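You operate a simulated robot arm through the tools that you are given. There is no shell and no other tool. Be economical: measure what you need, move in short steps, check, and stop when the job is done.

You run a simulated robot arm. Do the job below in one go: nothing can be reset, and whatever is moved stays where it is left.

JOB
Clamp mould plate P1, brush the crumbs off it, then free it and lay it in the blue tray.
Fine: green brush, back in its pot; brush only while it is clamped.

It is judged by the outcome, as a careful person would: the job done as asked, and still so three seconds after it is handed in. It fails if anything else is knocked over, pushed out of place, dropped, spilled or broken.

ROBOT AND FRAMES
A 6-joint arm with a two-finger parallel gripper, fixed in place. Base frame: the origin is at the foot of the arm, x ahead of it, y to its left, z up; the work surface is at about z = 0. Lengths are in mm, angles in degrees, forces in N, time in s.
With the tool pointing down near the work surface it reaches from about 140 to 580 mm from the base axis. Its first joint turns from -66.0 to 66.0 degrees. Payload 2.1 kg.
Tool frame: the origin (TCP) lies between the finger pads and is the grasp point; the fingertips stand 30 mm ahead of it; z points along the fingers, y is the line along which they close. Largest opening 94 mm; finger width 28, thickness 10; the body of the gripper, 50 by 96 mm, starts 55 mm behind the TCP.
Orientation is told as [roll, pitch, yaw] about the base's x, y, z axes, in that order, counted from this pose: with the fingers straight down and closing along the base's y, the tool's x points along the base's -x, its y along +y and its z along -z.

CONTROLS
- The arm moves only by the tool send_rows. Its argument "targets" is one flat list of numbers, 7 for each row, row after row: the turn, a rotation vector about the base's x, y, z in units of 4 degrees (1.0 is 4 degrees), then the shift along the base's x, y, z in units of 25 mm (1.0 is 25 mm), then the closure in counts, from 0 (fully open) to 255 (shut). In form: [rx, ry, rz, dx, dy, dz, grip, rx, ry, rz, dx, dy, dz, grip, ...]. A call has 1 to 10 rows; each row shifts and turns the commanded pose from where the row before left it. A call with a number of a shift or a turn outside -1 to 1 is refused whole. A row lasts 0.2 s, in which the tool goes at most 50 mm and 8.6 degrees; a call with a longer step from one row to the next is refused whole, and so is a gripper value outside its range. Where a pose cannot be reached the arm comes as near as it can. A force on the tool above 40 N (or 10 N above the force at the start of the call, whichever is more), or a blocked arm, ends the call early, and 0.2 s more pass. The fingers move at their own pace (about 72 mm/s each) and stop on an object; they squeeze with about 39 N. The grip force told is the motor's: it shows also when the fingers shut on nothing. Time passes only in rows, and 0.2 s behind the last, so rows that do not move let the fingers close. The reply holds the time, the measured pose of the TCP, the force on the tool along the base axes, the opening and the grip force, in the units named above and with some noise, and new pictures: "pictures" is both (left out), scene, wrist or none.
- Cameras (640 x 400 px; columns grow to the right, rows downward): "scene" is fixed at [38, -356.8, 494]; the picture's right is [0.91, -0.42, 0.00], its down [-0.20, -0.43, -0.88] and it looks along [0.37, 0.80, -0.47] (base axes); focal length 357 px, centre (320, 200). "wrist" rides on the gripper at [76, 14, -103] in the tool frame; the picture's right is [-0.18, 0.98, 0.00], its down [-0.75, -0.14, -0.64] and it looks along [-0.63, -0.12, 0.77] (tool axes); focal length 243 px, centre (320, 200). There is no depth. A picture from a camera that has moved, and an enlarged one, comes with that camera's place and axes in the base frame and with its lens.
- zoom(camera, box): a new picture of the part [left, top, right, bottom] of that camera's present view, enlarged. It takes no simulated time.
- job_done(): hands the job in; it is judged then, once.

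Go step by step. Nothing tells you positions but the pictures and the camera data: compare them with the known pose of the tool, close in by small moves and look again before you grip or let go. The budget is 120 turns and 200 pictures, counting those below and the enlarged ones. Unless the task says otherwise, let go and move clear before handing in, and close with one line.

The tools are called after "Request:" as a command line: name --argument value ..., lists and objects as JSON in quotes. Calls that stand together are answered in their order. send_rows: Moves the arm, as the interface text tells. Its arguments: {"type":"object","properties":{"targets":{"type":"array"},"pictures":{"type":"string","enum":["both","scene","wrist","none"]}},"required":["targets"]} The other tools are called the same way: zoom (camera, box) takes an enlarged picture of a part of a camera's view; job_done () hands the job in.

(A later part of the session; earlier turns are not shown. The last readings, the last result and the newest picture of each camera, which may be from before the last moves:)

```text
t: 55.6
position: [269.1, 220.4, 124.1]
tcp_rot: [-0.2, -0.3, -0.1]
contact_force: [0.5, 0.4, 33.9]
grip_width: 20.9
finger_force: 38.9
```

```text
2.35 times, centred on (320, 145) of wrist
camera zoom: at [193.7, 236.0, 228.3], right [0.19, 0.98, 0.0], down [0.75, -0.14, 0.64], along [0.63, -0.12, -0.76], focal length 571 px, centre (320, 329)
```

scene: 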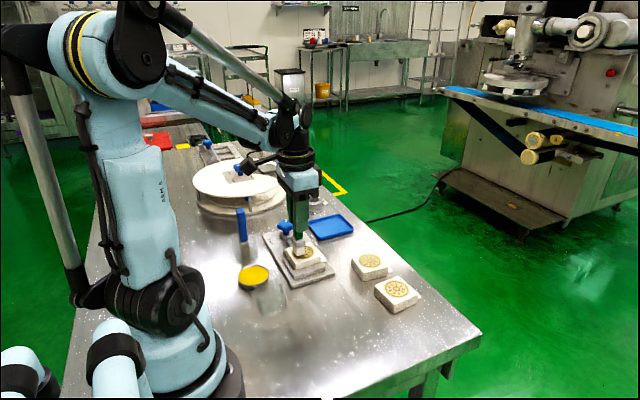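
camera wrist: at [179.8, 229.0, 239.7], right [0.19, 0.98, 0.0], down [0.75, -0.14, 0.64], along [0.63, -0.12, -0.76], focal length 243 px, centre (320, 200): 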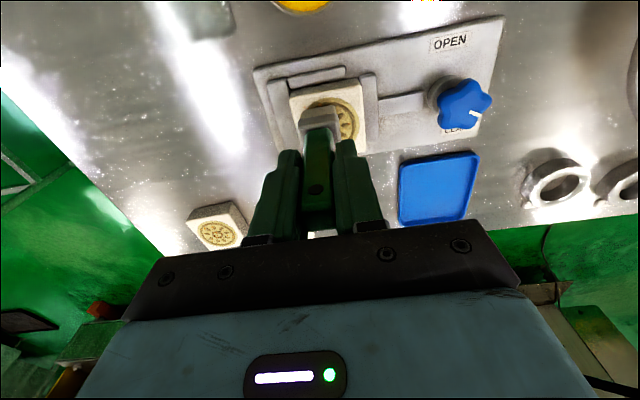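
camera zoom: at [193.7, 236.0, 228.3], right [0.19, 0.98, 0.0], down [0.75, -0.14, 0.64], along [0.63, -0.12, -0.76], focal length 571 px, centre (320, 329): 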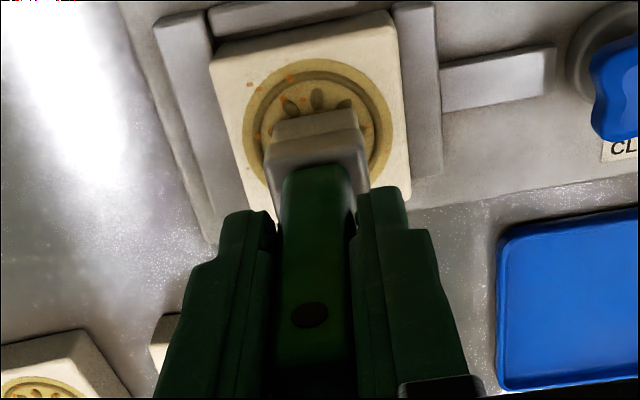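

Bristles are on the medallion. I'll ease 0.4 mm and scrub back and forth here.

Request:
send_rows --targets '[0, 0, 0, 0, 0, 0.015, 255, 0, 0, 0, 0.3, 0, 0, 255, 0, 0, 0, 0.3, 0, 0, 255, 0, 0, 0, -0.3, 0, 0, 255, 0, 0, 0, -0.3, 0, 0, 255, 0, 0, 0, -0.3, 0, 0, 255, 0, 0, 0, -0.3, 0, 0, 255]' --pictures "none"

Request:
send_rows --targets '[0, 0, 0, 0.3, 0, 0, 255, 0, 0, 0, 0.3, 0, 0, 255, 0, 0, 0, 0.3, 0, 0, 255, 0, 0, 0, 0.3, 0, 0, 255]' --pictures "none"

Request:
send_rows --targets '[0, 0, 0, 0.3, 0, 0, 255, 0, 0, 0, 0.3, 0, 0, 255, 0, 0, 0, 0.3, 0, 0, 255]' --pictures "none"

Request:
zoom --camera "scene" --box '[288, 235, 328, 260]'

```text
t: 57.2
position: [253.8, 221.2, 126.5]
tcp_rot: [-0.2, -0.2, -0.1]
contact_force: [0.0, 0.9, -1.1]
grip_width: 20.8
finger_force: 38.9
```

```text
t: 58.2
position: [282.3, 220.7, 125.2]
tcp_rot: [-0.2, -0.1, -0.1]
contact_force: [0.3, -0.3, -0.7]
grip_width: 20.8
finger_force: 39.0
```

```text
t: 59.0
position: [306.0, 220.6, 125.9]
tcp_rot: [-0.2, -0.3, -0.1]
contact_force: [1.1, 0.0, -0.3]
grip_width: 20.7
finger_force: 38.7
```

```text
16.00 times, centred on (308, 248) of scene
camera zoom: at [38.0, -356.8, 494.0], right [0.91, -0.42, 0.0], down [-0.2, -0.43, -0.88], along [0.37, 0.8, -0.47], focal length 5718 px, centre (512, -560)
```

zoom: 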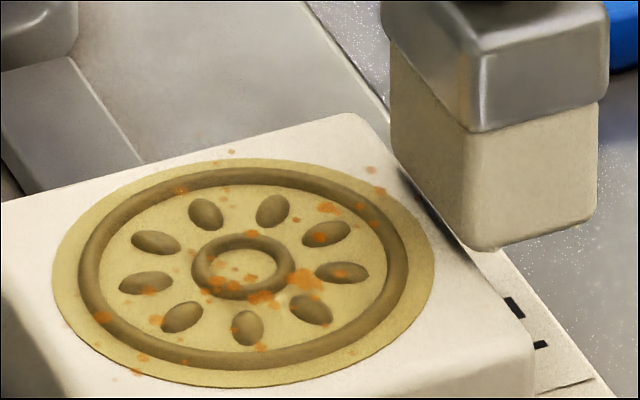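

Crumbs are fading, but contact is light. I'll repeat the strokes with about 1 mm more press, starting at y≈204.

Request:
send_rows --targets '[0, 0, 0, 0, 0, 0.3, 255, 0, 0, 0, -1, -0.6, 0, 255, 0, 0, 0, -1, 0, 0, 255, 0, 0, 0, -0.3, 0, 0, 255, 0, 0, 0, 0, 0, -0.3, 255, 0, 0, 0, 0, 0, -0.03, 255, 0, 0, 0, 0, 0, 0, 255]' --pictures "none"

Request:
send_rows --targets '[0, 0, 0, 0.3, 0, 0, 255, 0, 0, 0, 0.3, 0, 0, 255, 0, 0, 0, 0.3, 0, 0, 255, 0, 0, 0, 0.3, 0, 0, 255]' --pictures "none"

Request:
send_rows --targets '[0, 0, 0, 0.3, 0, 0, 255, 0, 0, 0, 0.3, 0, 0, 255, 0, 0, 0, 0.3, 0, 0, 255, 0, 0, 0, 0.3, 0, 0, 255]' --pictures "none"

Request:
zoom --camera "scene" --box '[288, 235, 328, 260]'

```text
t: 60.6
position: [248.3, 205.2, 125.6]
tcp_rot: [-0.3, -0.2, -0.1]
contact_force: [-0.8, 0.0, -0.3]
grip_width: 20.9
finger_force: 39.0
```

```text
t: 61.6
position: [280.1, 205.4, 126.1]
tcp_rot: [-0.2, -0.2, -0.1]
contact_force: [0.1, -0.3, -0.8]
grip_width: 21.0
finger_force: 38.7
```

```text
t: 62.6
position: [308.8, 205.6, 125.4]
tcp_rot: [-0.2, -0.1, 0.0]
contact_force: [0.2, -0.5, -0.7]
grip_width: 20.9
finger_force: 39.2
```

```text
16.00 times, centred on (308, 248) of scene
camera zoom: at [38.0, -356.8, 494.0], right [0.91, -0.42, 0.0], down [-0.2, -0.43, -0.88], along [0.37, 0.8, -0.47], focal length 5718 px, centre (512, -560)
```

zoom: 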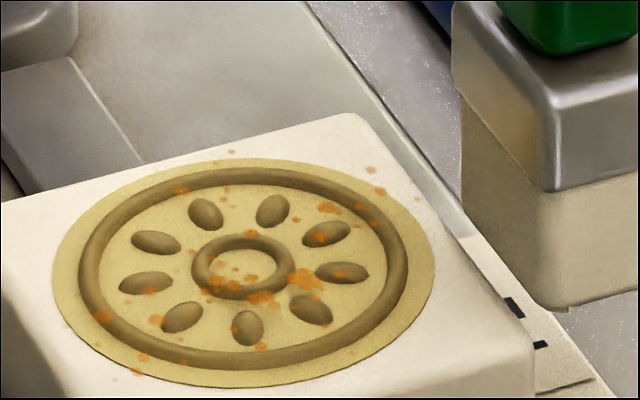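

No contact on that stroke. I'll go to x≈246, y≈212 and press until contact registers.

Request:
send_rows --targets '[0, 0, 0, 0, 0, 0.3, 255, 0, 0, 0, -1, 0.3, 0, 255, 0, 0, 0, -1, 0, 0, 255, 0, 0, 0, -0.5, 0, 0, 255, 0, 0, 0, 0, 0, -0.3, 255, 0, 0, 0, 0, 0, -0.04, 255, 0, 0, 0, 0, 0, 0, 255]' --pictures "none"

Request:
send_rows --targets '[0, 0, 0, 0, 0, -0.03, 255, 0, 0, 0, 0, 0, 0, 255]' --pictures "none"

```text
t: 64.2
position: [247.2, 212.0, 124.4]
tcp_rot: [-0.2, -0.1, -0.1]
contact_force: [-3.9, -1.9, 30.7]
grip_width: 20.9
finger_force: 38.9
```

```text
t: 64.8
position: [246.9, 213.2, 123.2]
tcp_rot: [-0.2, -0.1, -0.1]
contact_force: [-0.7, -2.7, 36.1]
grip_width: 20.8
finger_force: 39.1
```

Pressed firmly (36 N), so I'll stroke now at this height and watch the force.

Request:
send_rows --targets '[0, 0, 0, 0.2, 0, 0, 255]' --pictures "none"

Request:
send_rows --targets '[0, 0, 0, 0.3, 0, 0, 255, 0, 0, 0, 0.3, 0, 0, 255]' --pictures "none"

Request:
send_rows --targets '[0, 0, 0, 0.3, 0, 0, 255, 0, 0, 0, 0.3, 0, 0, 255]' --pictures "none"

Request:
send_rows --targets '[0, 0, 0, 0.3, 0, 0, 255, 0, 0, 0, 0.3, 0, 0, 255, 0, 0, 0, 0.3, 0, 0, 255]' --pictures "none"

Request:
zoom --camera "scene" --box '[288, 235, 328, 260]'

```text
t: 65.2
position: [251.2, 212.6, 122.1]
tcp_rot: [-0.1, 0.0, -0.1]
contact_force: [-8.0, -0.6, 24.1]
grip_width: 20.8
finger_force: 39.2
```

```text
t: 65.8
position: [263.9, 213.6, 122.0]
tcp_rot: [-0.2, -0.1, -0.2]
contact_force: [-7.3, -1.8, 29.7]
grip_width: 21.0
finger_force: 38.6
```

```text
t: 66.4
position: [281.2, 213.4, 122.6]
tcp_rot: [-0.1, -0.2, -0.1]
contact_force: [0.2, -0.2, -0.4]
grip_width: 21.1
finger_force: 38.7
```

```text
t: 67.2
position: [302.3, 211.6, 122.8]
tcp_rot: [-0.3, -0.2, -0.1]
contact_force: [0.4, 0.3, -1.0]
grip_width: 20.8
finger_force: 39.3
```

```text
16.00 times, centred on (308, 248) of scene
camera zoom: at [38.0, -356.8, 494.0], right [0.91, -0.42, 0.0], down [-0.2, -0.43, -0.88], along [0.37, 0.8, -0.47], focal length 5718 px, centre (512, -560)
```

zoom: 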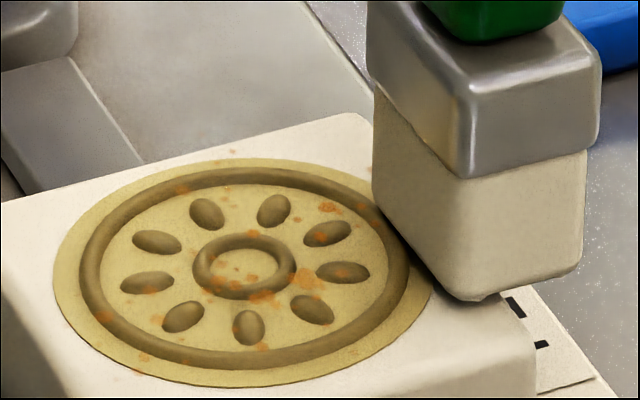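

Crumbs fade only under actual contact. I'll go to the centre, get a moderate 10–20 N contact and scrub back and forth, topping up pressure in small amounts.

Request:
send_rows --targets '[0, 0, 0, 0, 0, 0.3, 255, 0, 0, 0, -0.7, 0.3, 0, 255, 0, 0, 0, -0.7, 0, 0, 255, 0, 0, 0, 0, 0, -0.3, 255, 0, 0, 0, 0, 0, 0, 255]' --pictures "none"

Request:
send_rows --targets '[0, 0, 0, 0, 0, -0.015, 255, 0, 0, 0, 0, 0, 0, 255]' --pictures "none"

```text
t: 68.4
position: [269.5, 220.9, 122.4]
tcp_rot: [-0.2, -0.2, -0.1]
contact_force: [0.8, -0.7, 0.6]
grip_width: 21.1
finger_force: 39.4
```

```text
t: 69.0
position: [270.0, 221.5, 123.4]
tcp_rot: [-0.3, -0.1, -0.1]
contact_force: [-1.7, 0.8, 4.3]
grip_width: 20.7
finger_force: 38.6
```

Request:
send_rows --targets '[0, 0, 0, 0.2, 0, -0.01, 255, 0, 0, 0, 0.2, 0, 0, 255, 0, 0, 0, 0.2, 0, 0, 255]' --pictures "none"

Request:
send_rows --targets '[0, 0, 0, -0.3, 0, -0.005, 255, 0, 0, 0, -0.3, 0, 0, 255, 0, 0, 0, -0.3, 0, 0, 255]' --pictures "none"

Request:
send_rows --targets '[0, 0, 0, -0.3, 0, -0.005, 255, 0, 0, 0, 0.3, 0, 0, 255, 0, 0, 0, 0.3, 0, 0, 255]' --pictures "none"

Request:
zoom --camera "scene" --box '[288, 235, 328, 260]'

```text
t: 69.8
position: [284.8, 220.4, 122.2]
tcp_rot: [-0.2, -0.1, 0.0]
contact_force: [0.1, 0.4, -0.2]
grip_width: 20.5
finger_force: 38.9
```

```text
t: 70.6
position: [261.8, 221.5, 123.1]
tcp_rot: [-0.2, -0.3, -0.1]
contact_force: [-0.3, 0.0, -0.2]
grip_width: 20.9
finger_force: 39.1
```

```text
t: 71.4
position: [268.9, 221.8, 122.7]
tcp_rot: [-0.1, -0.2, -0.1]
contact_force: [0.0, -0.9, -0.4]
grip_width: 20.9
finger_force: 39.0
```

```text
16.00 times, centred on (308, 248) of scene
camera zoom: at [38.0, -356.8, 494.0], right [0.91, -0.42, 0.0], down [-0.2, -0.43, -0.88], along [0.37, 0.8, -0.47], focal length 5718 px, centre (512, -560)
```

zoom: 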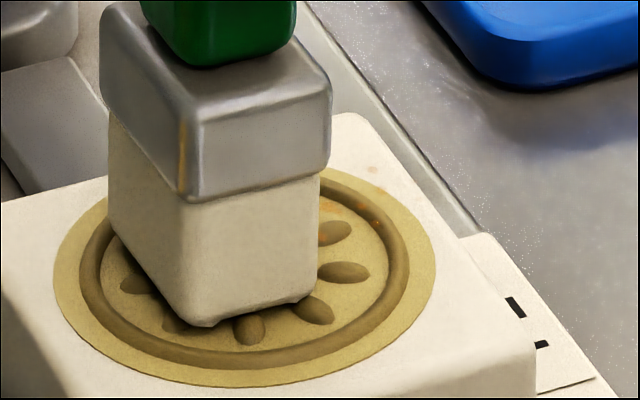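

Most crumbs have faded. I'll press slightly more and scrub the +y half.

Request:
send_rows --targets '[0, 0, 0, 0.2, 0.15, -0.02, 255, 0, 0, 0, 0.2, 0.15, 0, 255, 0, 0, 0, -0.3, 0, 0, 255, 0, 0, 0, -0.3, 0, 0, 255, 0, 0, 0, -0.3, 0, 0, 255, 0, 0, 0, -0.3, 0, 0, 255]' --pictures "none"

Request:
send_rows --targets '[0, 0, 0, 0.3, 0, -0.01, 255, 0, 0, 0, 0.3, 0, 0, 255, 0, 0, 0, 0.3, 0, 0, 255, 0, 0, 0, 0.3, 0, 0, 255, 0, 0, 0, 0.3, 0, 0, 255, 0, 0, 0, 0.3, 0, 0, 255]' --pictures "none"

Request:
zoom --camera "scene" --box '[288, 235, 328, 260]'

```text
t: 72.8
position: [249.2, 226.2, 123.3]
tcp_rot: [-0.3, -0.1, -0.1]
contact_force: [0.3, 0.1, -0.3]
grip_width: 20.6
finger_force: 39.5
```

```text
t: 74.2
position: [294.0, 229.4, 124.3]
tcp_rot: [-0.2, -0.2, -0.1]
contact_force: [0.4, 0.3, -0.5]
grip_width: 20.7
finger_force: 39.0
```

```text
16.00 times, centred on (308, 248) of scene
camera zoom: at [38.0, -356.8, 494.0], right [0.91, -0.42, 0.0], down [-0.2, -0.43, -0.88], along [0.37, 0.8, -0.47], focal length 5718 px, centre (512, -560)
```

zoom: 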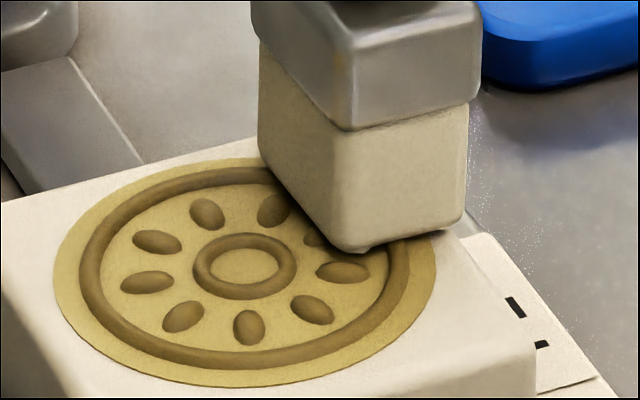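

The crumbs look gone. I'll lift off and check the whole face.

Request:
send_rows --targets '[0, 0, 0, 0, 0, 0.6, 255, 0, 0, 0, -0.4, -0.4, 1, 255, 0, 0, 0, -0.6, -0.6, 1, 255, 0, 0, 0, -0.8, -0.8, 0.4, 255, 0, 0, 0, -0.8, -0.8, 0, 255, 0, 0, 0, 0, 0, 0, 255]'

Request:
zoom --camera "scene" --box '[280, 230, 336, 270]'

Request:
zoom --camera "wrist" --box '[200, 40, 480, 230]'

Request:
zoom --camera "scene" --box '[220, 190, 332, 320]'

```text
t: 75.6
position: [227.4, 162.2, 194.9]
tcp_rot: [-0.2, -0.2, -0.1]
contact_force: [0.5, 0.2, -0.7]
grip_width: 20.9
finger_force: 38.9
camera wrist: at [152.0, 177.7, 298.3], right [0.19, 0.98, 0.0], down [0.75, -0.14, 0.64], along [0.63, -0.12, -0.76], focal length 243 px, centre (320, 200)
```

scene: 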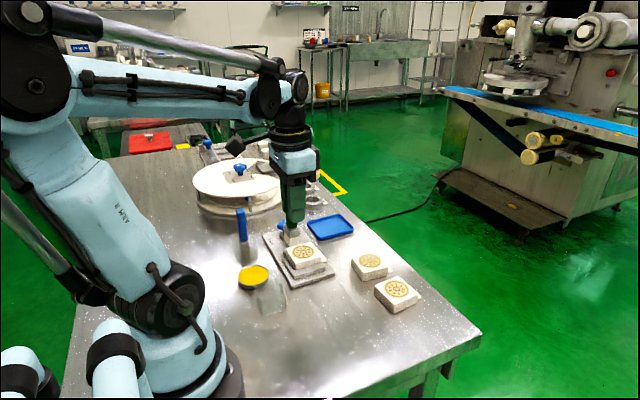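
wrist: 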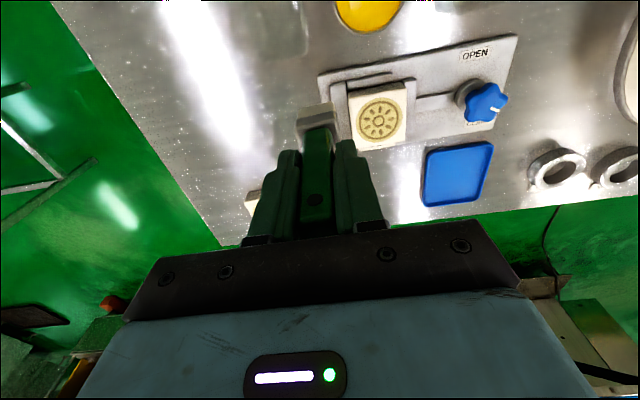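

```text
10.00 times, centred on (308, 250) of scene
camera zoom: at [38.0, -356.8, 494.0], right [0.91, -0.42, 0.0], down [-0.2, -0.43, -0.88], along [0.37, 0.8, -0.47], focal length 3574 px, centre (440, -300)
```

zoom: 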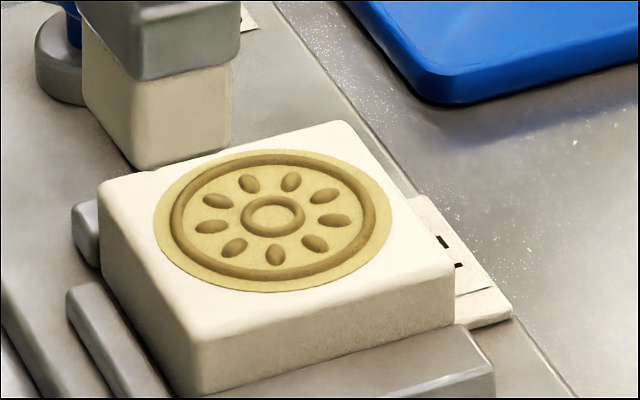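

```text
2.11 times, centred on (340, 135) of wrist
camera zoom: at [152.0, 177.7, 298.3], right [0.19, 0.98, 0.0], down [0.75, -0.14, 0.64], along [0.63, -0.12, -0.76], focal length 511 px, centre (278, 337)
```

zoom: 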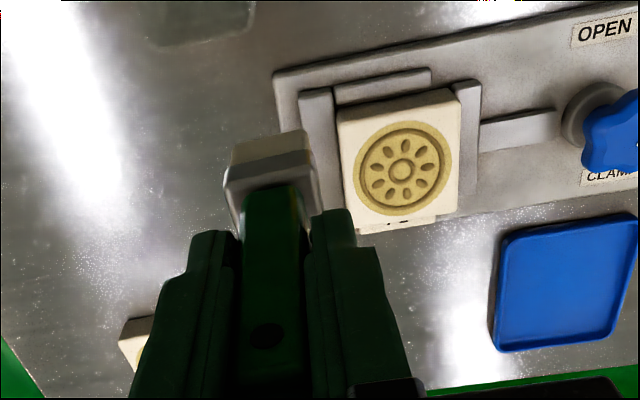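

```text
3.08 times, centred on (276, 255) of scene
camera zoom: at [38.0, -356.8, 494.0], right [0.91, -0.42, 0.0], down [-0.2, -0.43, -0.88], along [0.37, 0.8, -0.47], focal length 1100 px, centre (455, 31)
```

zoom: 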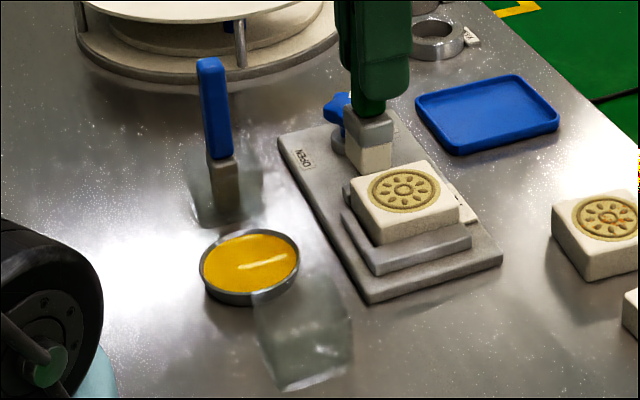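

P1 is clean. I'll carry the brush back over its pot.

Request:
send_rows --targets '[0, 0, 0, -0.7, -0.3, 0, 255, 0, 0, 0, -0.7, -0.3, 0, 255, 0, 0, 0, -0.7, -0.3, 0, 255, 0, 0, 0, -0.4, -0.2, 0, 255, 0, 0, 0, 0, 0, -0.6, 255, 0, 0, 0, 0, 0, 0, 255]' --pictures "none"

Request:
zoom --camera "scene" --box '[236, 220, 316, 320]'

Request:
zoom --camera "wrist" --box '[200, 60, 440, 230]'

```text
t: 77.0
position: [166.5, 134.1, 180.0]
tcp_rot: [-0.2, -0.2, -0.1]
contact_force: [1.1, -0.3, -0.4]
grip_width: 20.7
finger_force: 39.6
```

```text
4.00 times, centred on (276, 270) of scene
camera zoom: at [38.0, -356.8, 494.0], right [0.91, -0.42, 0.0], down [-0.2, -0.43, -0.88], along [0.37, 0.8, -0.47], focal length 1429 px, centre (496, -80)
```

zoom: 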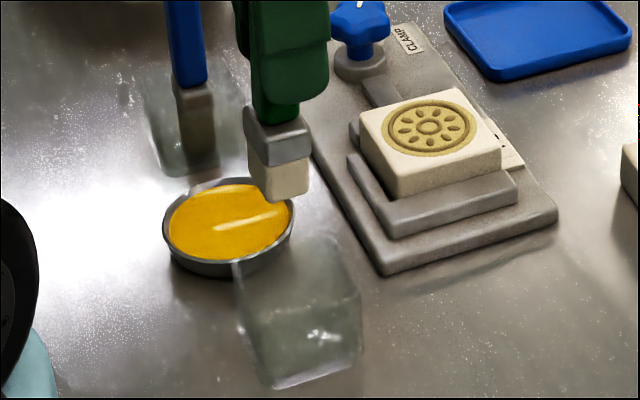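

```text
2.35 times, centred on (320, 145) of wrist
camera zoom: at [92.6, 150.5, 284.3], right [0.19, 0.98, 0.0], down [0.75, -0.14, 0.64], along [0.63, -0.12, -0.76], focal length 571 px, centre (320, 329)
```

zoom: 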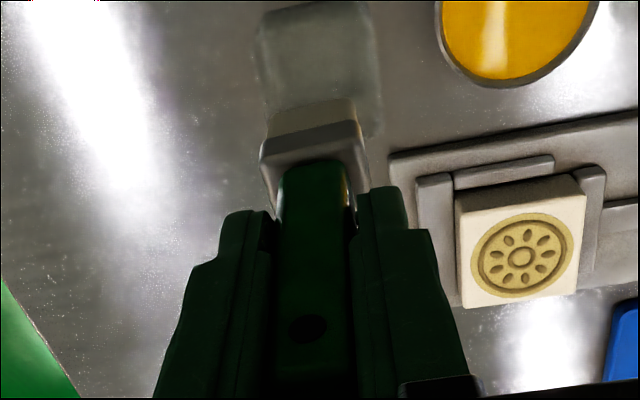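

The brush is aligned as at pick-up. I'll lower it into the pot, slowing near the bottom.

Request:
send_rows --targets '[0, 0, 0, 0, 0, -0.8, 255, 0, 0, 0, 0, 0, -0.7, 255, 0, 0, 0, 0, 0, -0.7, 255, 0, 0, 0, 0, 0, -0.7, 255, 0, 0, 0, 0, 0, -0.3, 255, 0, 0, 0, 0, 0, 0, 255]' --pictures "none"

Request:
zoom --camera "scene" --box '[236, 220, 316, 320]'

```text
t: 78.4
position: [166.1, 136.4, 100.9]
tcp_rot: [-0.2, -0.1, -0.1]
contact_force: [-0.3, -0.5, -0.8]
grip_width: 20.7
finger_force: 39.0
```

```text
4.00 times, centred on (276, 270) of scene
camera zoom: at [38.0, -356.8, 494.0], right [0.91, -0.42, 0.0], down [-0.2, -0.43, -0.88], along [0.37, 0.8, -0.47], focal length 1429 px, centre (496, -80)
```

zoom: 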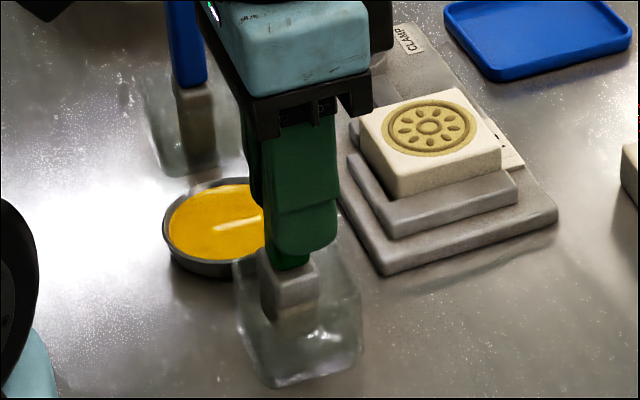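

Request:
send_rows --targets '[0, 0, 0, 0, 0, -0.2, 255, 0, 0, 0, 0, 0, -0.1, 255, 0, 0, 0, 0, 0, 0, 255]' --pictures "none"

Request:
send_rows --targets '[0, 0, 0, 0, 0, -0.06, 255, 0, 0, 0, 0, 0, 0, 255]' --pictures "none"

Request:
zoom --camera "scene" --box '[236, 240, 316, 320]'

```text
t: 79.2
position: [164.6, 135.4, 93.3]
tcp_rot: [-0.2, -0.2, -0.1]
contact_force: [-0.1, -0.4, -0.1]
grip_width: 20.7
finger_force: 38.8
```

```text
t: 79.8
position: [165.9, 136.4, 93.5]
tcp_rot: [-0.3, -0.3, -0.1]
contact_force: [-0.4, -0.4, -0.6]
grip_width: 20.7
finger_force: 38.6
```

```text
5.00 times, centred on (276, 280) of scene
camera zoom: at [38.0, -356.8, 494.0], right [0.91, -0.42, 0.0], down [-0.2, -0.43, -0.88], along [0.37, 0.8, -0.47], focal length 1787 px, centre (540, -200)
```

zoom: 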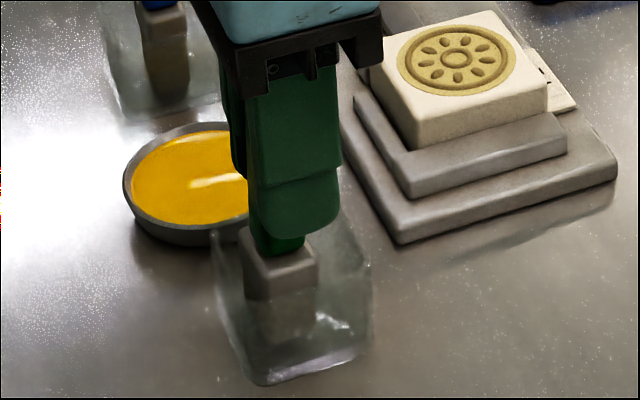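

Request:
send_rows --targets '[0, 0, 0, 0, 0, -0.06, 255, 0, 0, 0, 0, 0, 0, 255]' --pictures "none"

Request:
send_rows --targets '[0, 0, 0, 0, 0, -0.06, 255, 0, 0, 0, 0, 0, 0, 255]' --pictures "none"

```text
t: 80.4
position: [165.2, 135.7, 91.1]
tcp_rot: [-0.1, -0.3, 0.0]
contact_force: [-0.7, 0.3, -0.5]
grip_width: 20.9
finger_force: 38.8
```

```text
t: 81.0
position: [166.2, 136.0, 91.0]
tcp_rot: [-0.2, -0.2, -0.1]
contact_force: [-1.0, -0.5, 0.0]
grip_width: 20.7
finger_force: 39.2
```

Request:
send_rows --targets '[0, 0, 0, 0, 0, -0.05, 255, 0, 0, 0, 0, 0, 0, 255]' --pictures "none"

Request:
zoom --camera "scene" --box '[236, 240, 316, 320]'

Request:
zoom --camera "wrist" --box '[200, 60, 440, 230]'

```text
t: 81.6
position: [166.6, 135.9, 88.4]
tcp_rot: [-0.3, -0.2, -0.1]
contact_force: [-0.3, 0.4, -0.4]
grip_width: 21.1
finger_force: 39.8
```

```text
5.00 times, centred on (276, 280) of scene
camera zoom: at [38.0, -356.8, 494.0], right [0.91, -0.42, 0.0], down [-0.2, -0.43, -0.88], along [0.37, 0.8, -0.47], focal length 1787 px, centre (540, -200)
```

zoom: 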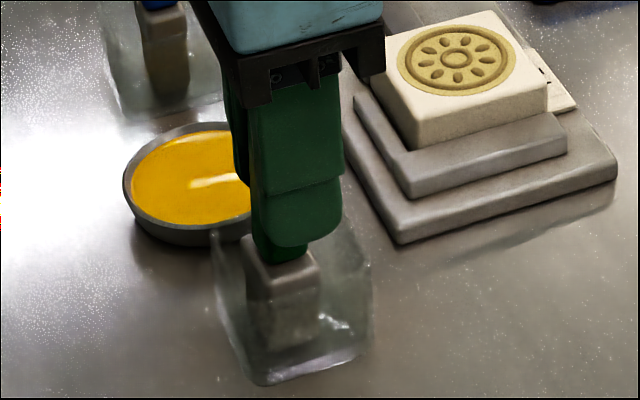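

```text
2.35 times, centred on (320, 145) of wrist
camera zoom: at [91.4, 150.9, 192.3], right [0.19, 0.98, 0.0], down [0.75, -0.14, 0.64], along [0.63, -0.12, -0.76], focal length 571 px, centre (320, 329)
```

zoom: 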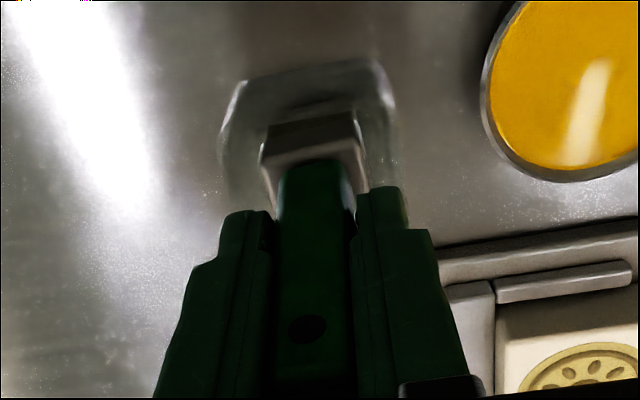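

Request:
send_rows --targets '[0, 0, 0, 0, 0, -0.04, 255, 0, 0, 0, 0, 0, 0, 255]' --pictures "none"

Request:
send_rows --targets '[0, 0, 0, 0, 0, -0.03, 255, 0, 0, 0, 0, 0, 0, 255]' --pictures "none"

```text
t: 82.2
position: [167.4, 137.6, 88.3]
tcp_rot: [-0.2, -0.2, -0.1]
contact_force: [-0.8, -0.4, 20.6]
grip_width: 20.5
finger_force: 38.7
```

```text
t: 82.8
position: [166.5, 135.2, 87.6]
tcp_rot: [-0.2, -0.2, -0.1]
contact_force: [-0.1, -1.0, 34.5]
grip_width: 21.0
finger_force: 39.0
```

The brush is on the pot floor. I'll relieve the pressure, release partway and rise straight up.

Request:
send_rows --targets '[0, 0, 0, 0, 0, 0.035, 255, 0, 0, 0, 0, 0, 0, 170, 0, 0, 0, 0, 0, 0, 130, 0, 0, 0, 0, 0, 0, 130, 0, 0, 0, 0, 0, 0.8, 130, 0, 0, 0, 0, 0, 1, 130, 0, 0, 0, 0, 0, 1, 130, 0, 0, 0, 0, 0, 1, 0]'

Request:
zoom --camera "scene" --box '[220, 210, 332, 320]'

```text
t: 84.6
position: [166.8, 135.1, 183.2]
tcp_rot: [-0.1, -0.2, -0.1]
contact_force: [-0.6, -0.5, 0.6]
grip_width: 94.0
finger_force: 0.0
camera wrist: at [91.2, 150.5, 286.0], right [0.19, 0.98, 0.0], down [0.75, -0.14, 0.64], along [0.63, -0.12, -0.76], focal length 243 px, centre (320, 200)
```

scene: 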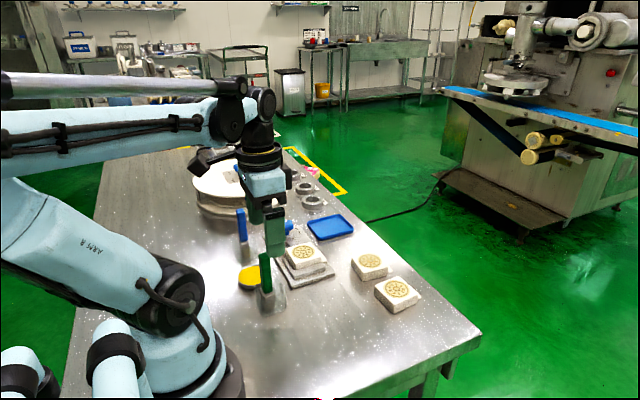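
wrist: 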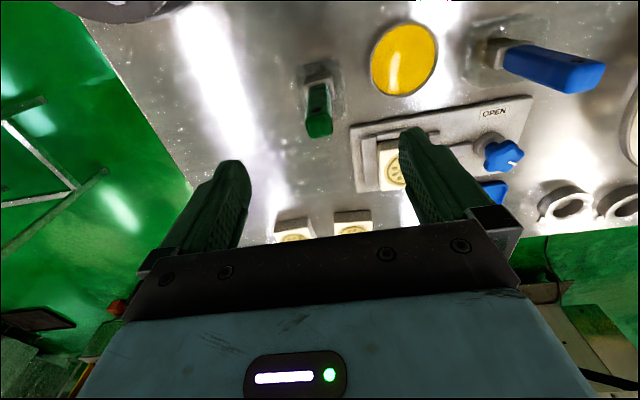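

```text
3.64 times, centred on (276, 265) of scene
camera zoom: at [38.0, -356.8, 494.0], right [0.91, -0.42, 0.0], down [-0.2, -0.43, -0.88], along [0.37, 0.8, -0.47], focal length 1300 px, centre (480, -36)
```

zoom: 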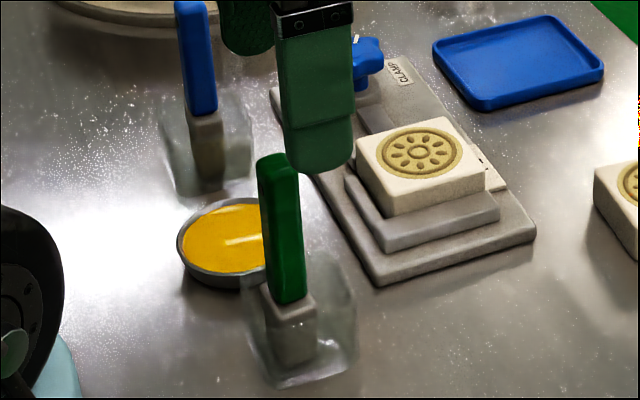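

The green brush is back in its pot. Next I'll unclamp: go above the knob axis (264, 324.5) at yaw −62, matching the knob's present lobes.

Request:
send_rows --targets '[0, 0, -1, 0.26, 0.5, 0, 0, 0, 0, -1, 0.26, 0.5, 0, 0, 0, 0, -1, 0.26, 0.5, 0, 0, 0, 0, -1, 0.26, 0.5, 0, 0, 0, 0, -1, 0.26, 0.5, 0, 0, 0, 0, -1, 0.26, 0.5, 0, 0, 0, 0, -1, 0.26, 0.5, 0, 0, 0, 0, -1, 0.26, 0.5, 0, 0, 0, 0, -1, 0.26, 0.5, 0, 0, 0, 0, -1, 0.26, 0.5, 0, 0]' --pictures "none"

Request:
send_rows --targets '[0, 0, -1, 0.26, 0.5, 0, 0, 0, 0, -1, 0.26, 0.5, 0, 0, 0, 0, -1, 0.26, 0.5, 0, 0, 0, 0, -1, 0.26, 0.5, 0, 0, 0, 0, -1, 0.25, 0.58, -0.6, 0, 0, 0, -0.5, 0, 0, -0.9, 0, 0, 0, 0, 0, 0, -0.9, 0, 0, 0, 0, 0, 0, 0, 0]'

Request:
zoom --camera "wrist" --box '[230, 70, 410, 200]'

Request:
zoom --camera "scene" --box '[248, 195, 344, 255]'

```text
t: 86.8
position: [232.8, 261.4, 186.7]
tcp_rot: [-0.2, -0.1, -40.2]
contact_force: [1.2, 1.0, 0.0]
grip_width: 94.1
finger_force: 0.0
```

```text
t: 88.6
position: [262.7, 325.7, 121.4]
tcp_rot: [-0.2, -0.2, -62.2]
contact_force: [0.0, -0.2, 0.1]
grip_width: 94.0
finger_force: 0.1
camera wrist: at [242.1, 400.4, 225.1], right [0.95, 0.3, 0.0], down [0.23, -0.73, 0.64], along [0.19, -0.62, -0.76], focal length 243 px, centre (320, 200)
```

scene: 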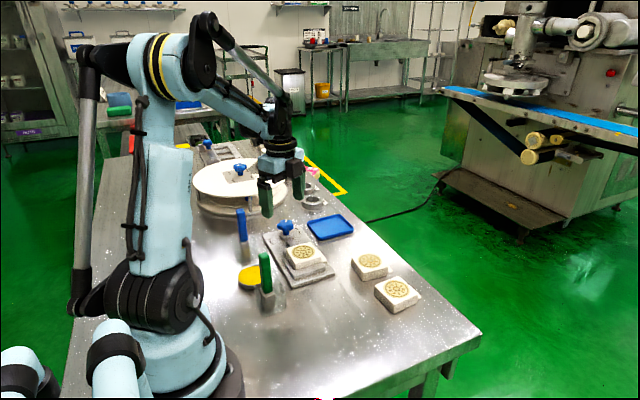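
wrist: 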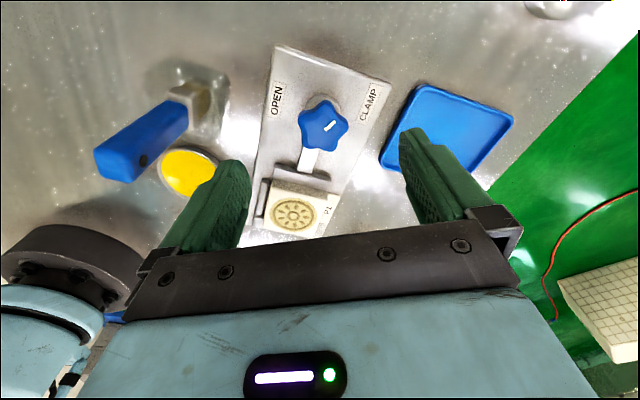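

```text
3.08 times, centred on (320, 135) of wrist
camera zoom: at [242.1, 400.4, 225.1], right [0.95, 0.3, 0.0], down [0.23, -0.73, 0.64], along [0.19, -0.62, -0.76], focal length 746 px, centre (320, 400)
```

zoom: 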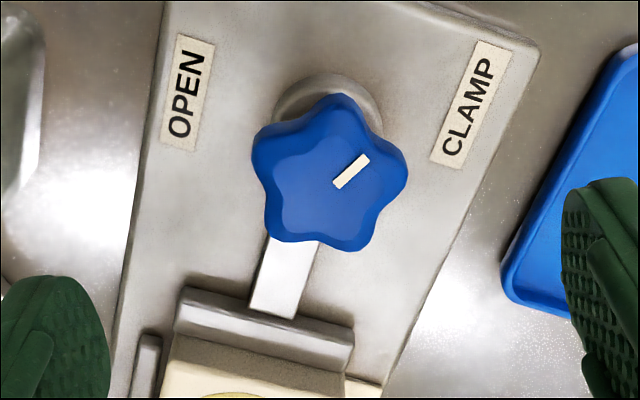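

```text
6.67 times, centred on (296, 225) of scene
camera zoom: at [38.0, -356.8, 494.0], right [0.91, -0.42, 0.0], down [-0.2, -0.43, -0.88], along [0.37, 0.8, -0.47], focal length 2382 px, centre (480, 33)
```

zoom: 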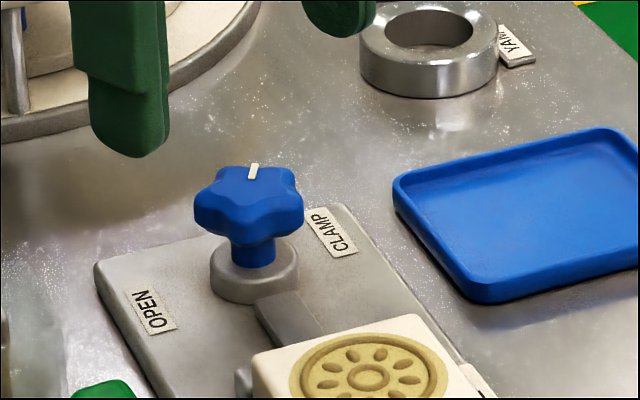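

Triangulating the two views puts the knob axis at about (265, 324) with its top at z≈45. I'll descend centred on that and grip.

Request:
send_rows --targets '[0, 0, 0, 0.07, -0.05, -0.9, 0, 0, 0, 0, 0, 0, -0.9, 0, 0, 0, 0, 0, 0, -0.6, 0, 0, 0, 0, 0, 0, 0, 0]' --pictures "none"

Request:
zoom --camera "wrist" --box '[200, 60, 440, 230]'

Request:
zoom --camera "scene" --box '[248, 195, 344, 255]'

```text
t: 89.6
position: [264.3, 325.4, 61.7]
tcp_rot: [-0.2, -0.2, -62.1]
contact_force: [0.7, 0.0, 0.1]
grip_width: 93.7
finger_force: 0.1
```

```text
2.35 times, centred on (320, 145) of wrist
camera zoom: at [244.0, 399.9, 165.1], right [0.95, 0.3, 0.0], down [0.23, -0.73, 0.64], along [0.19, -0.62, -0.76], focal length 571 px, centre (320, 329)
```

zoom: 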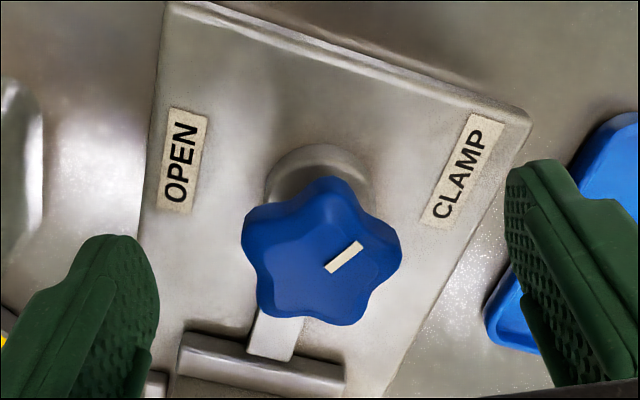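

```text
6.67 times, centred on (296, 225) of scene
camera zoom: at [38.0, -356.8, 494.0], right [0.91, -0.42, 0.0], down [-0.2, -0.43, -0.88], along [0.37, 0.8, -0.47], focal length 2382 px, centre (480, 33)
```

zoom: 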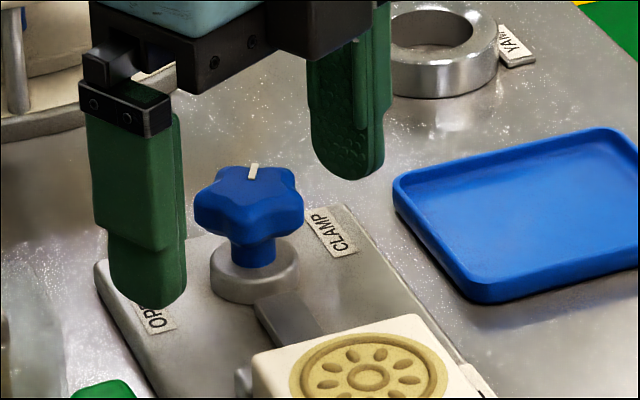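

Request:
send_rows --targets '[0, 0, 0, 0, 0, 0, 255, 0, 0, 0, 0, 0, 0, 255, 0, 0, 0, 0, 0, 0, 255]' --pictures "none"

Request:
zoom --camera "wrist" --box '[200, 60, 440, 230]'

```text
t: 90.4
position: [265.0, 324.7, 61.3]
tcp_rot: [-0.3, -0.2, -62.1]
contact_force: [-1.2, -2.0, -2.2]
grip_width: 36.5
finger_force: 45.3
```

```text
2.35 times, centred on (320, 145) of wrist
camera zoom: at [244.0, 399.8, 165.3], right [0.95, 0.3, 0.0], down [0.23, -0.73, 0.64], along [0.19, -0.62, -0.76], focal length 571 px, centre (320, 329)
```

zoom: 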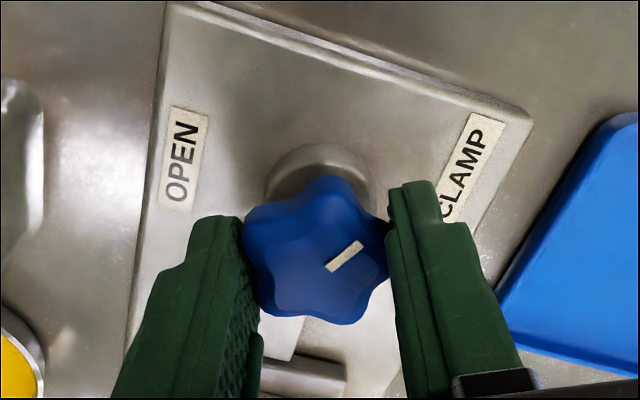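

Centred and gripped with almost no side force. I'll turn counter-clockwise toward OPEN.

Request:
send_rows --targets '[0, 0, 1, 0, 0, 0, 255, 0, 0, 1, 0, 0, 0, 255, 0, 0, 1, 0, 0, 0, 255, 0, 0, 1, 0, 0, 0, 255, 0, 0, 1, 0, 0, 0, 255]' --pictures "none"

Request:
send_rows --targets '[0, 0, 1, 0, 0, 0, 255, 0, 0, 1, 0, 0, 0, 255, 0, 0, 1, 0, 0, 0, 255, 0, 0, 1, 0, 0, 0, 255, 0, 0, 1, 0, 0, 0, 255]' --pictures "none"

Request:
zoom --camera "wrist" --box '[200, 0, 440, 230]'

```text
t: 91.6
position: [265.7, 326.0, 62.5]
tcp_rot: [0.1, -0.1, -42.1]
contact_force: [6.9, 16.6, -29.4]
grip_width: 36.1
finger_force: 45.0
```

```text
t: 92.8
position: [264.5, 324.8, 62.9]
tcp_rot: [-0.2, -0.4, -22.0]
contact_force: [12.3, 7.3, 3.4]
grip_width: 35.9
finger_force: 45.2
```

```text
1.74 times, centred on (320, 115) of wrist
camera zoom: at [201.2, 367.9, 165.6], right [0.54, 0.84, 0.0], down [0.64, -0.41, 0.65], along [0.54, -0.35, -0.76], focal length 422 px, centre (320, 348)
```

zoom: 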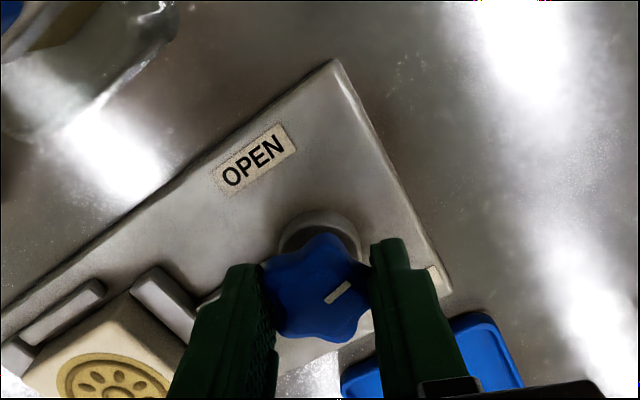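

The knob turns with the grip. I'll continue with a slight follow.

Request:
send_rows --targets '[0, 0, 1, 0.03, 0.02, 0, 255, 0, 0, 1, 0, 0, 0, 255, 0, 0, 1, 0, 0, 0, 255, 0, 0, 1, 0, 0, 0, 255, 0, 0, 1, 0, 0, 0, 255]' --pictures "none"

Request:
send_rows --targets '[0, 0, 1, 0, 0, 0, 255, 0, 0, 1, 0, 0, 0, 255, 0, 0, 1, 0, 0, 0, 255, 0, 0, 1, 0, 0, 0, 255, 0, 0, 1, 0, 0, 0, 255]' --pictures "none"

Request:
zoom --camera "wrist" --box '[200, 0, 440, 230]'

```text
t: 94.0
position: [265.7, 324.0, 62.5]
tcp_rot: [-0.1, 0.0, -2.1]
contact_force: [-1.6, -1.2, -20.1]
grip_width: 36.2
finger_force: 44.9
```

```text
t: 95.2
position: [265.6, 324.8, 63.4]
tcp_rot: [0.0, -0.2, 18.1]
contact_force: [-5.7, 2.8, 3.4]
grip_width: 35.9
finger_force: 44.8
```

```text
1.74 times, centred on (320, 115) of wrist
camera zoom: at [189.7, 316.0, 165.9], right [-0.13, 0.99, 0.0], down [0.76, 0.1, 0.64], along [0.64, 0.08, -0.76], focal length 422 px, centre (320, 348)
```

zoom: 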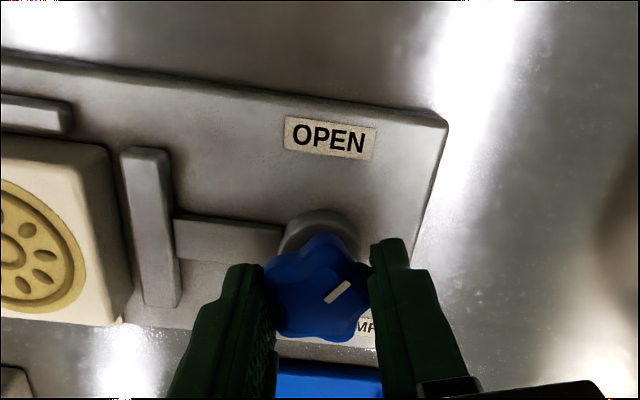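

Request:
send_rows --targets '[0, 0, 1, 0, 0, 0, 255, 0, 0, 1, 0, 0, 0, 255, 0, 0, 1, 0, 0, 0, 255, 0, 0, 1, 0, 0, 0, 255, 0, 0, 1, 0, 0, 0, 255]' --pictures "none"

Request:
send_rows --targets '[0, 0, 1, 0, 0, 0, 255, 0, 0, 1, 0, 0, 0, 255, 0, 0, 1, 0, 0, 0, 255, 0, 0, 1, 0, 0, 0, 255]' --pictures "none"

Request:
zoom --camera "wrist" --box '[200, 0, 440, 230]'

Request:
zoom --camera "scene" --box '[248, 205, 344, 285]'

```text
t: 96.4
position: [266.2, 325.4, 62.7]
tcp_rot: [-0.1, -0.2, 38.0]
contact_force: [-7.1, 10.5, 2.4]
grip_width: 36.0
finger_force: 45.5
```

```text
t: 97.4
position: [265.9, 325.9, 62.7]
tcp_rot: [0.0, -0.4, 53.9]
contact_force: [-10.3, 20.8, -16.6]
grip_width: 36.0
finger_force: 44.8
```

```text
1.74 times, centred on (320, 115) of wrist
camera zoom: at [210.1, 272.3, 165.8], right [-0.69, 0.73, 0.0], down [0.56, 0.52, 0.65], along [0.47, 0.44, -0.76], focal length 422 px, centre (320, 348)
```

zoom: 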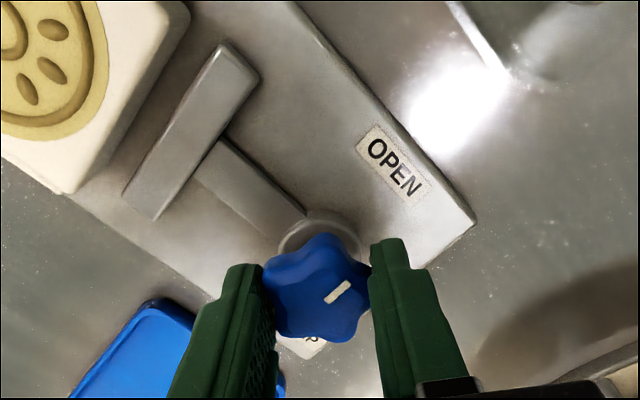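

```text
5.00 times, centred on (296, 245) of scene
camera zoom: at [38.1, -356.7, 494.1], right [0.91, -0.42, 0.0], down [-0.2, -0.43, -0.88], along [0.37, 0.8, -0.47], focal length 1787 px, centre (440, -25)
```

zoom: 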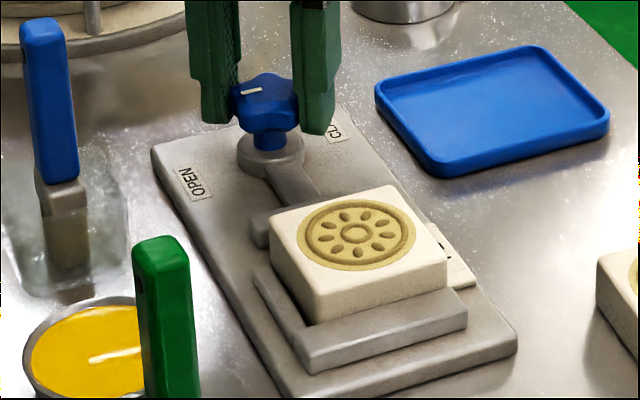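

The mark is back at OPEN and the jaw has retracted. I'll release the knob, rise, rotate back to yaw 0 and move over P1.

Request:
send_rows --targets '[0, 0, 0, 0, 0, 0, 0, 0, 0, 0, 0, 0, 0, 0, 0, 0, 0, 0, 0, 0, 0, 0, 0, 0, 0, 0, 0.8, 0, 0, 0, -1, 0, 0, 1, 0, 0, 0, -1, 0, -0.5, 1, 0, 0, 0, -1, 0, -0.5, 0.4, 0, 0, 0, -1, 0, -0.5, 0, 0, 0, 0, -1, 0, -0.5, 0, 0, 0, 0, -1, 0, -0.5, 0, 0]' --pictures "none"

Request:
send_rows --targets '[0, 0, -1, 0, -0.5, 0, 0, 0, 0, -1, 0, -0.5, 0, 0, 0, 0, -1, 0, -0.5, 0, 0, 0, 0, -1, 0, -0.2, 0, 0, 0, 0, -1, 0, 0, 0, 0, 0, 0, -1, 0, 0, 0, 0, 0, 0, -1, 0, 0, 0, 0, 0, 0, -0.5, 0, 0, 0, 0, 0, 0, 0, 0, 0, -0.6, 0]'

Request:
zoom --camera "wrist" --box '[220, 40, 460, 200]'

```text
t: 99.6
position: [266.3, 261.8, 142.1]
tcp_rot: [-0.2, -0.2, 29.8]
contact_force: [-0.7, 0.2, 0.1]
grip_width: 94.0
finger_force: 0.0
```

```text
t: 101.6
position: [265.2, 219.6, 129.8]
tcp_rot: [-0.1, -0.2, -0.2]
contact_force: [0.1, 0.1, -0.1]
grip_width: 94.0
finger_force: 0.0
camera wrist: at [190.4, 235.0, 232.3], right [0.19, 0.98, 0.0], down [0.75, -0.14, 0.64], along [0.63, -0.12, -0.76], focal length 243 px, centre (320, 200)
```

scene: 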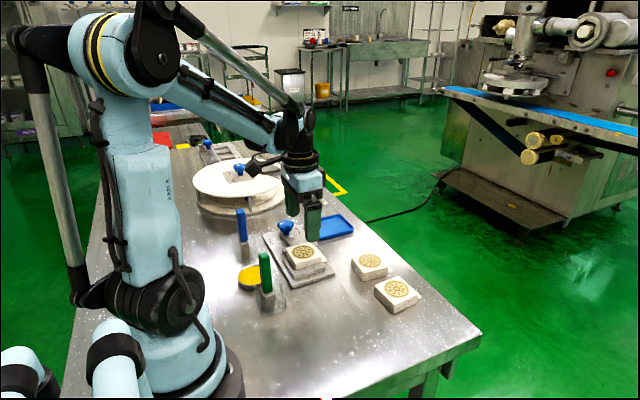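
wrist: 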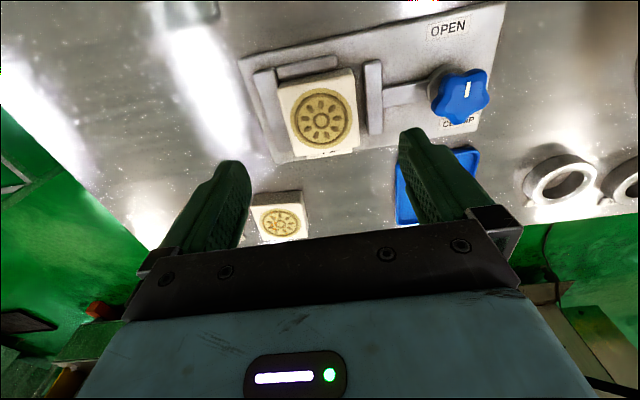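

```text
2.50 times, centred on (340, 120) of wrist
camera zoom: at [190.4, 235.0, 232.3], right [0.19, 0.98, 0.0], down [0.75, -0.14, 0.64], along [0.63, -0.12, -0.76], focal length 606 px, centre (270, 400)
```

zoom: 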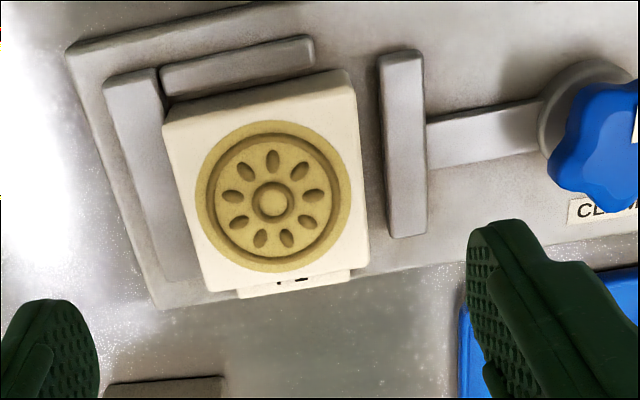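

P1 is free at about (268, 221). I'll descend to the same shallow grip height (z≈58) and grip.

Request:
send_rows --targets '[0, 0, 0, 0.08, 0.05, -0.9, 0, 0, 0, 0, 0, 0, -0.9, 0, 0, 0, 0, 0, 0, -0.6, 0, 0, 0, 0, 0, 0, -0.45, 0, 0, 0, 0, 0, 0, 0, 0]' --pictures "none"

Request:
zoom --camera "scene" --box '[262, 215, 342, 275]'

Request:
zoom --camera "wrist" --box '[200, 60, 440, 220]'

```text
t: 102.8
position: [267.9, 221.6, 57.5]
tcp_rot: [-0.2, -0.2, -0.1]
contact_force: [-0.2, 0.4, 0.0]
grip_width: 94.0
finger_force: 0.2
```

```text
6.67 times, centred on (302, 245) of scene
camera zoom: at [38.0, -356.8, 494.0], right [0.91, -0.42, 0.0], down [-0.2, -0.43, -0.88], along [0.37, 0.8, -0.47], focal length 2382 px, centre (440, -100)
```

zoom: 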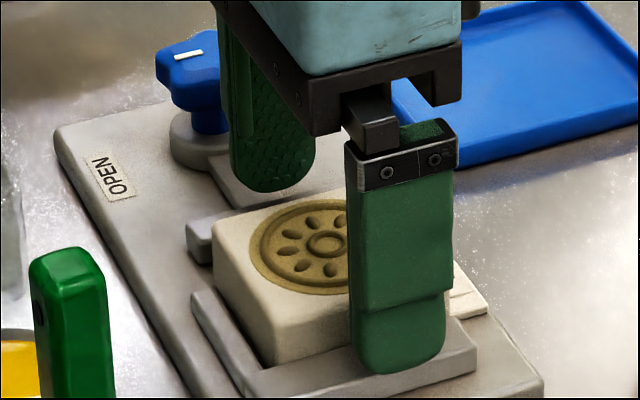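

```text
2.50 times, centred on (320, 140) of wrist
camera zoom: at [193.4, 237.7, 160.1], right [0.19, 0.98, 0.0], down [0.75, -0.14, 0.64], along [0.63, -0.12, -0.76], focal length 606 px, centre (320, 350)
```

zoom: 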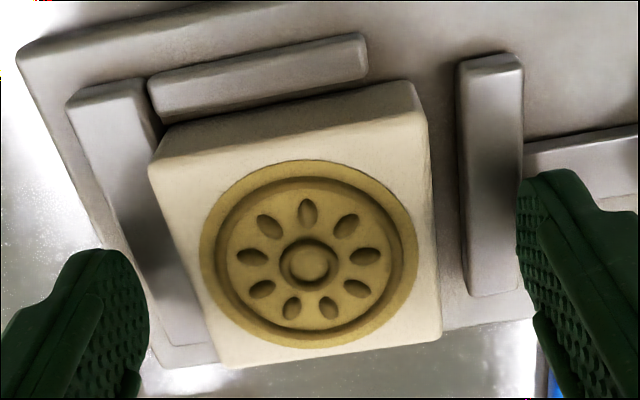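

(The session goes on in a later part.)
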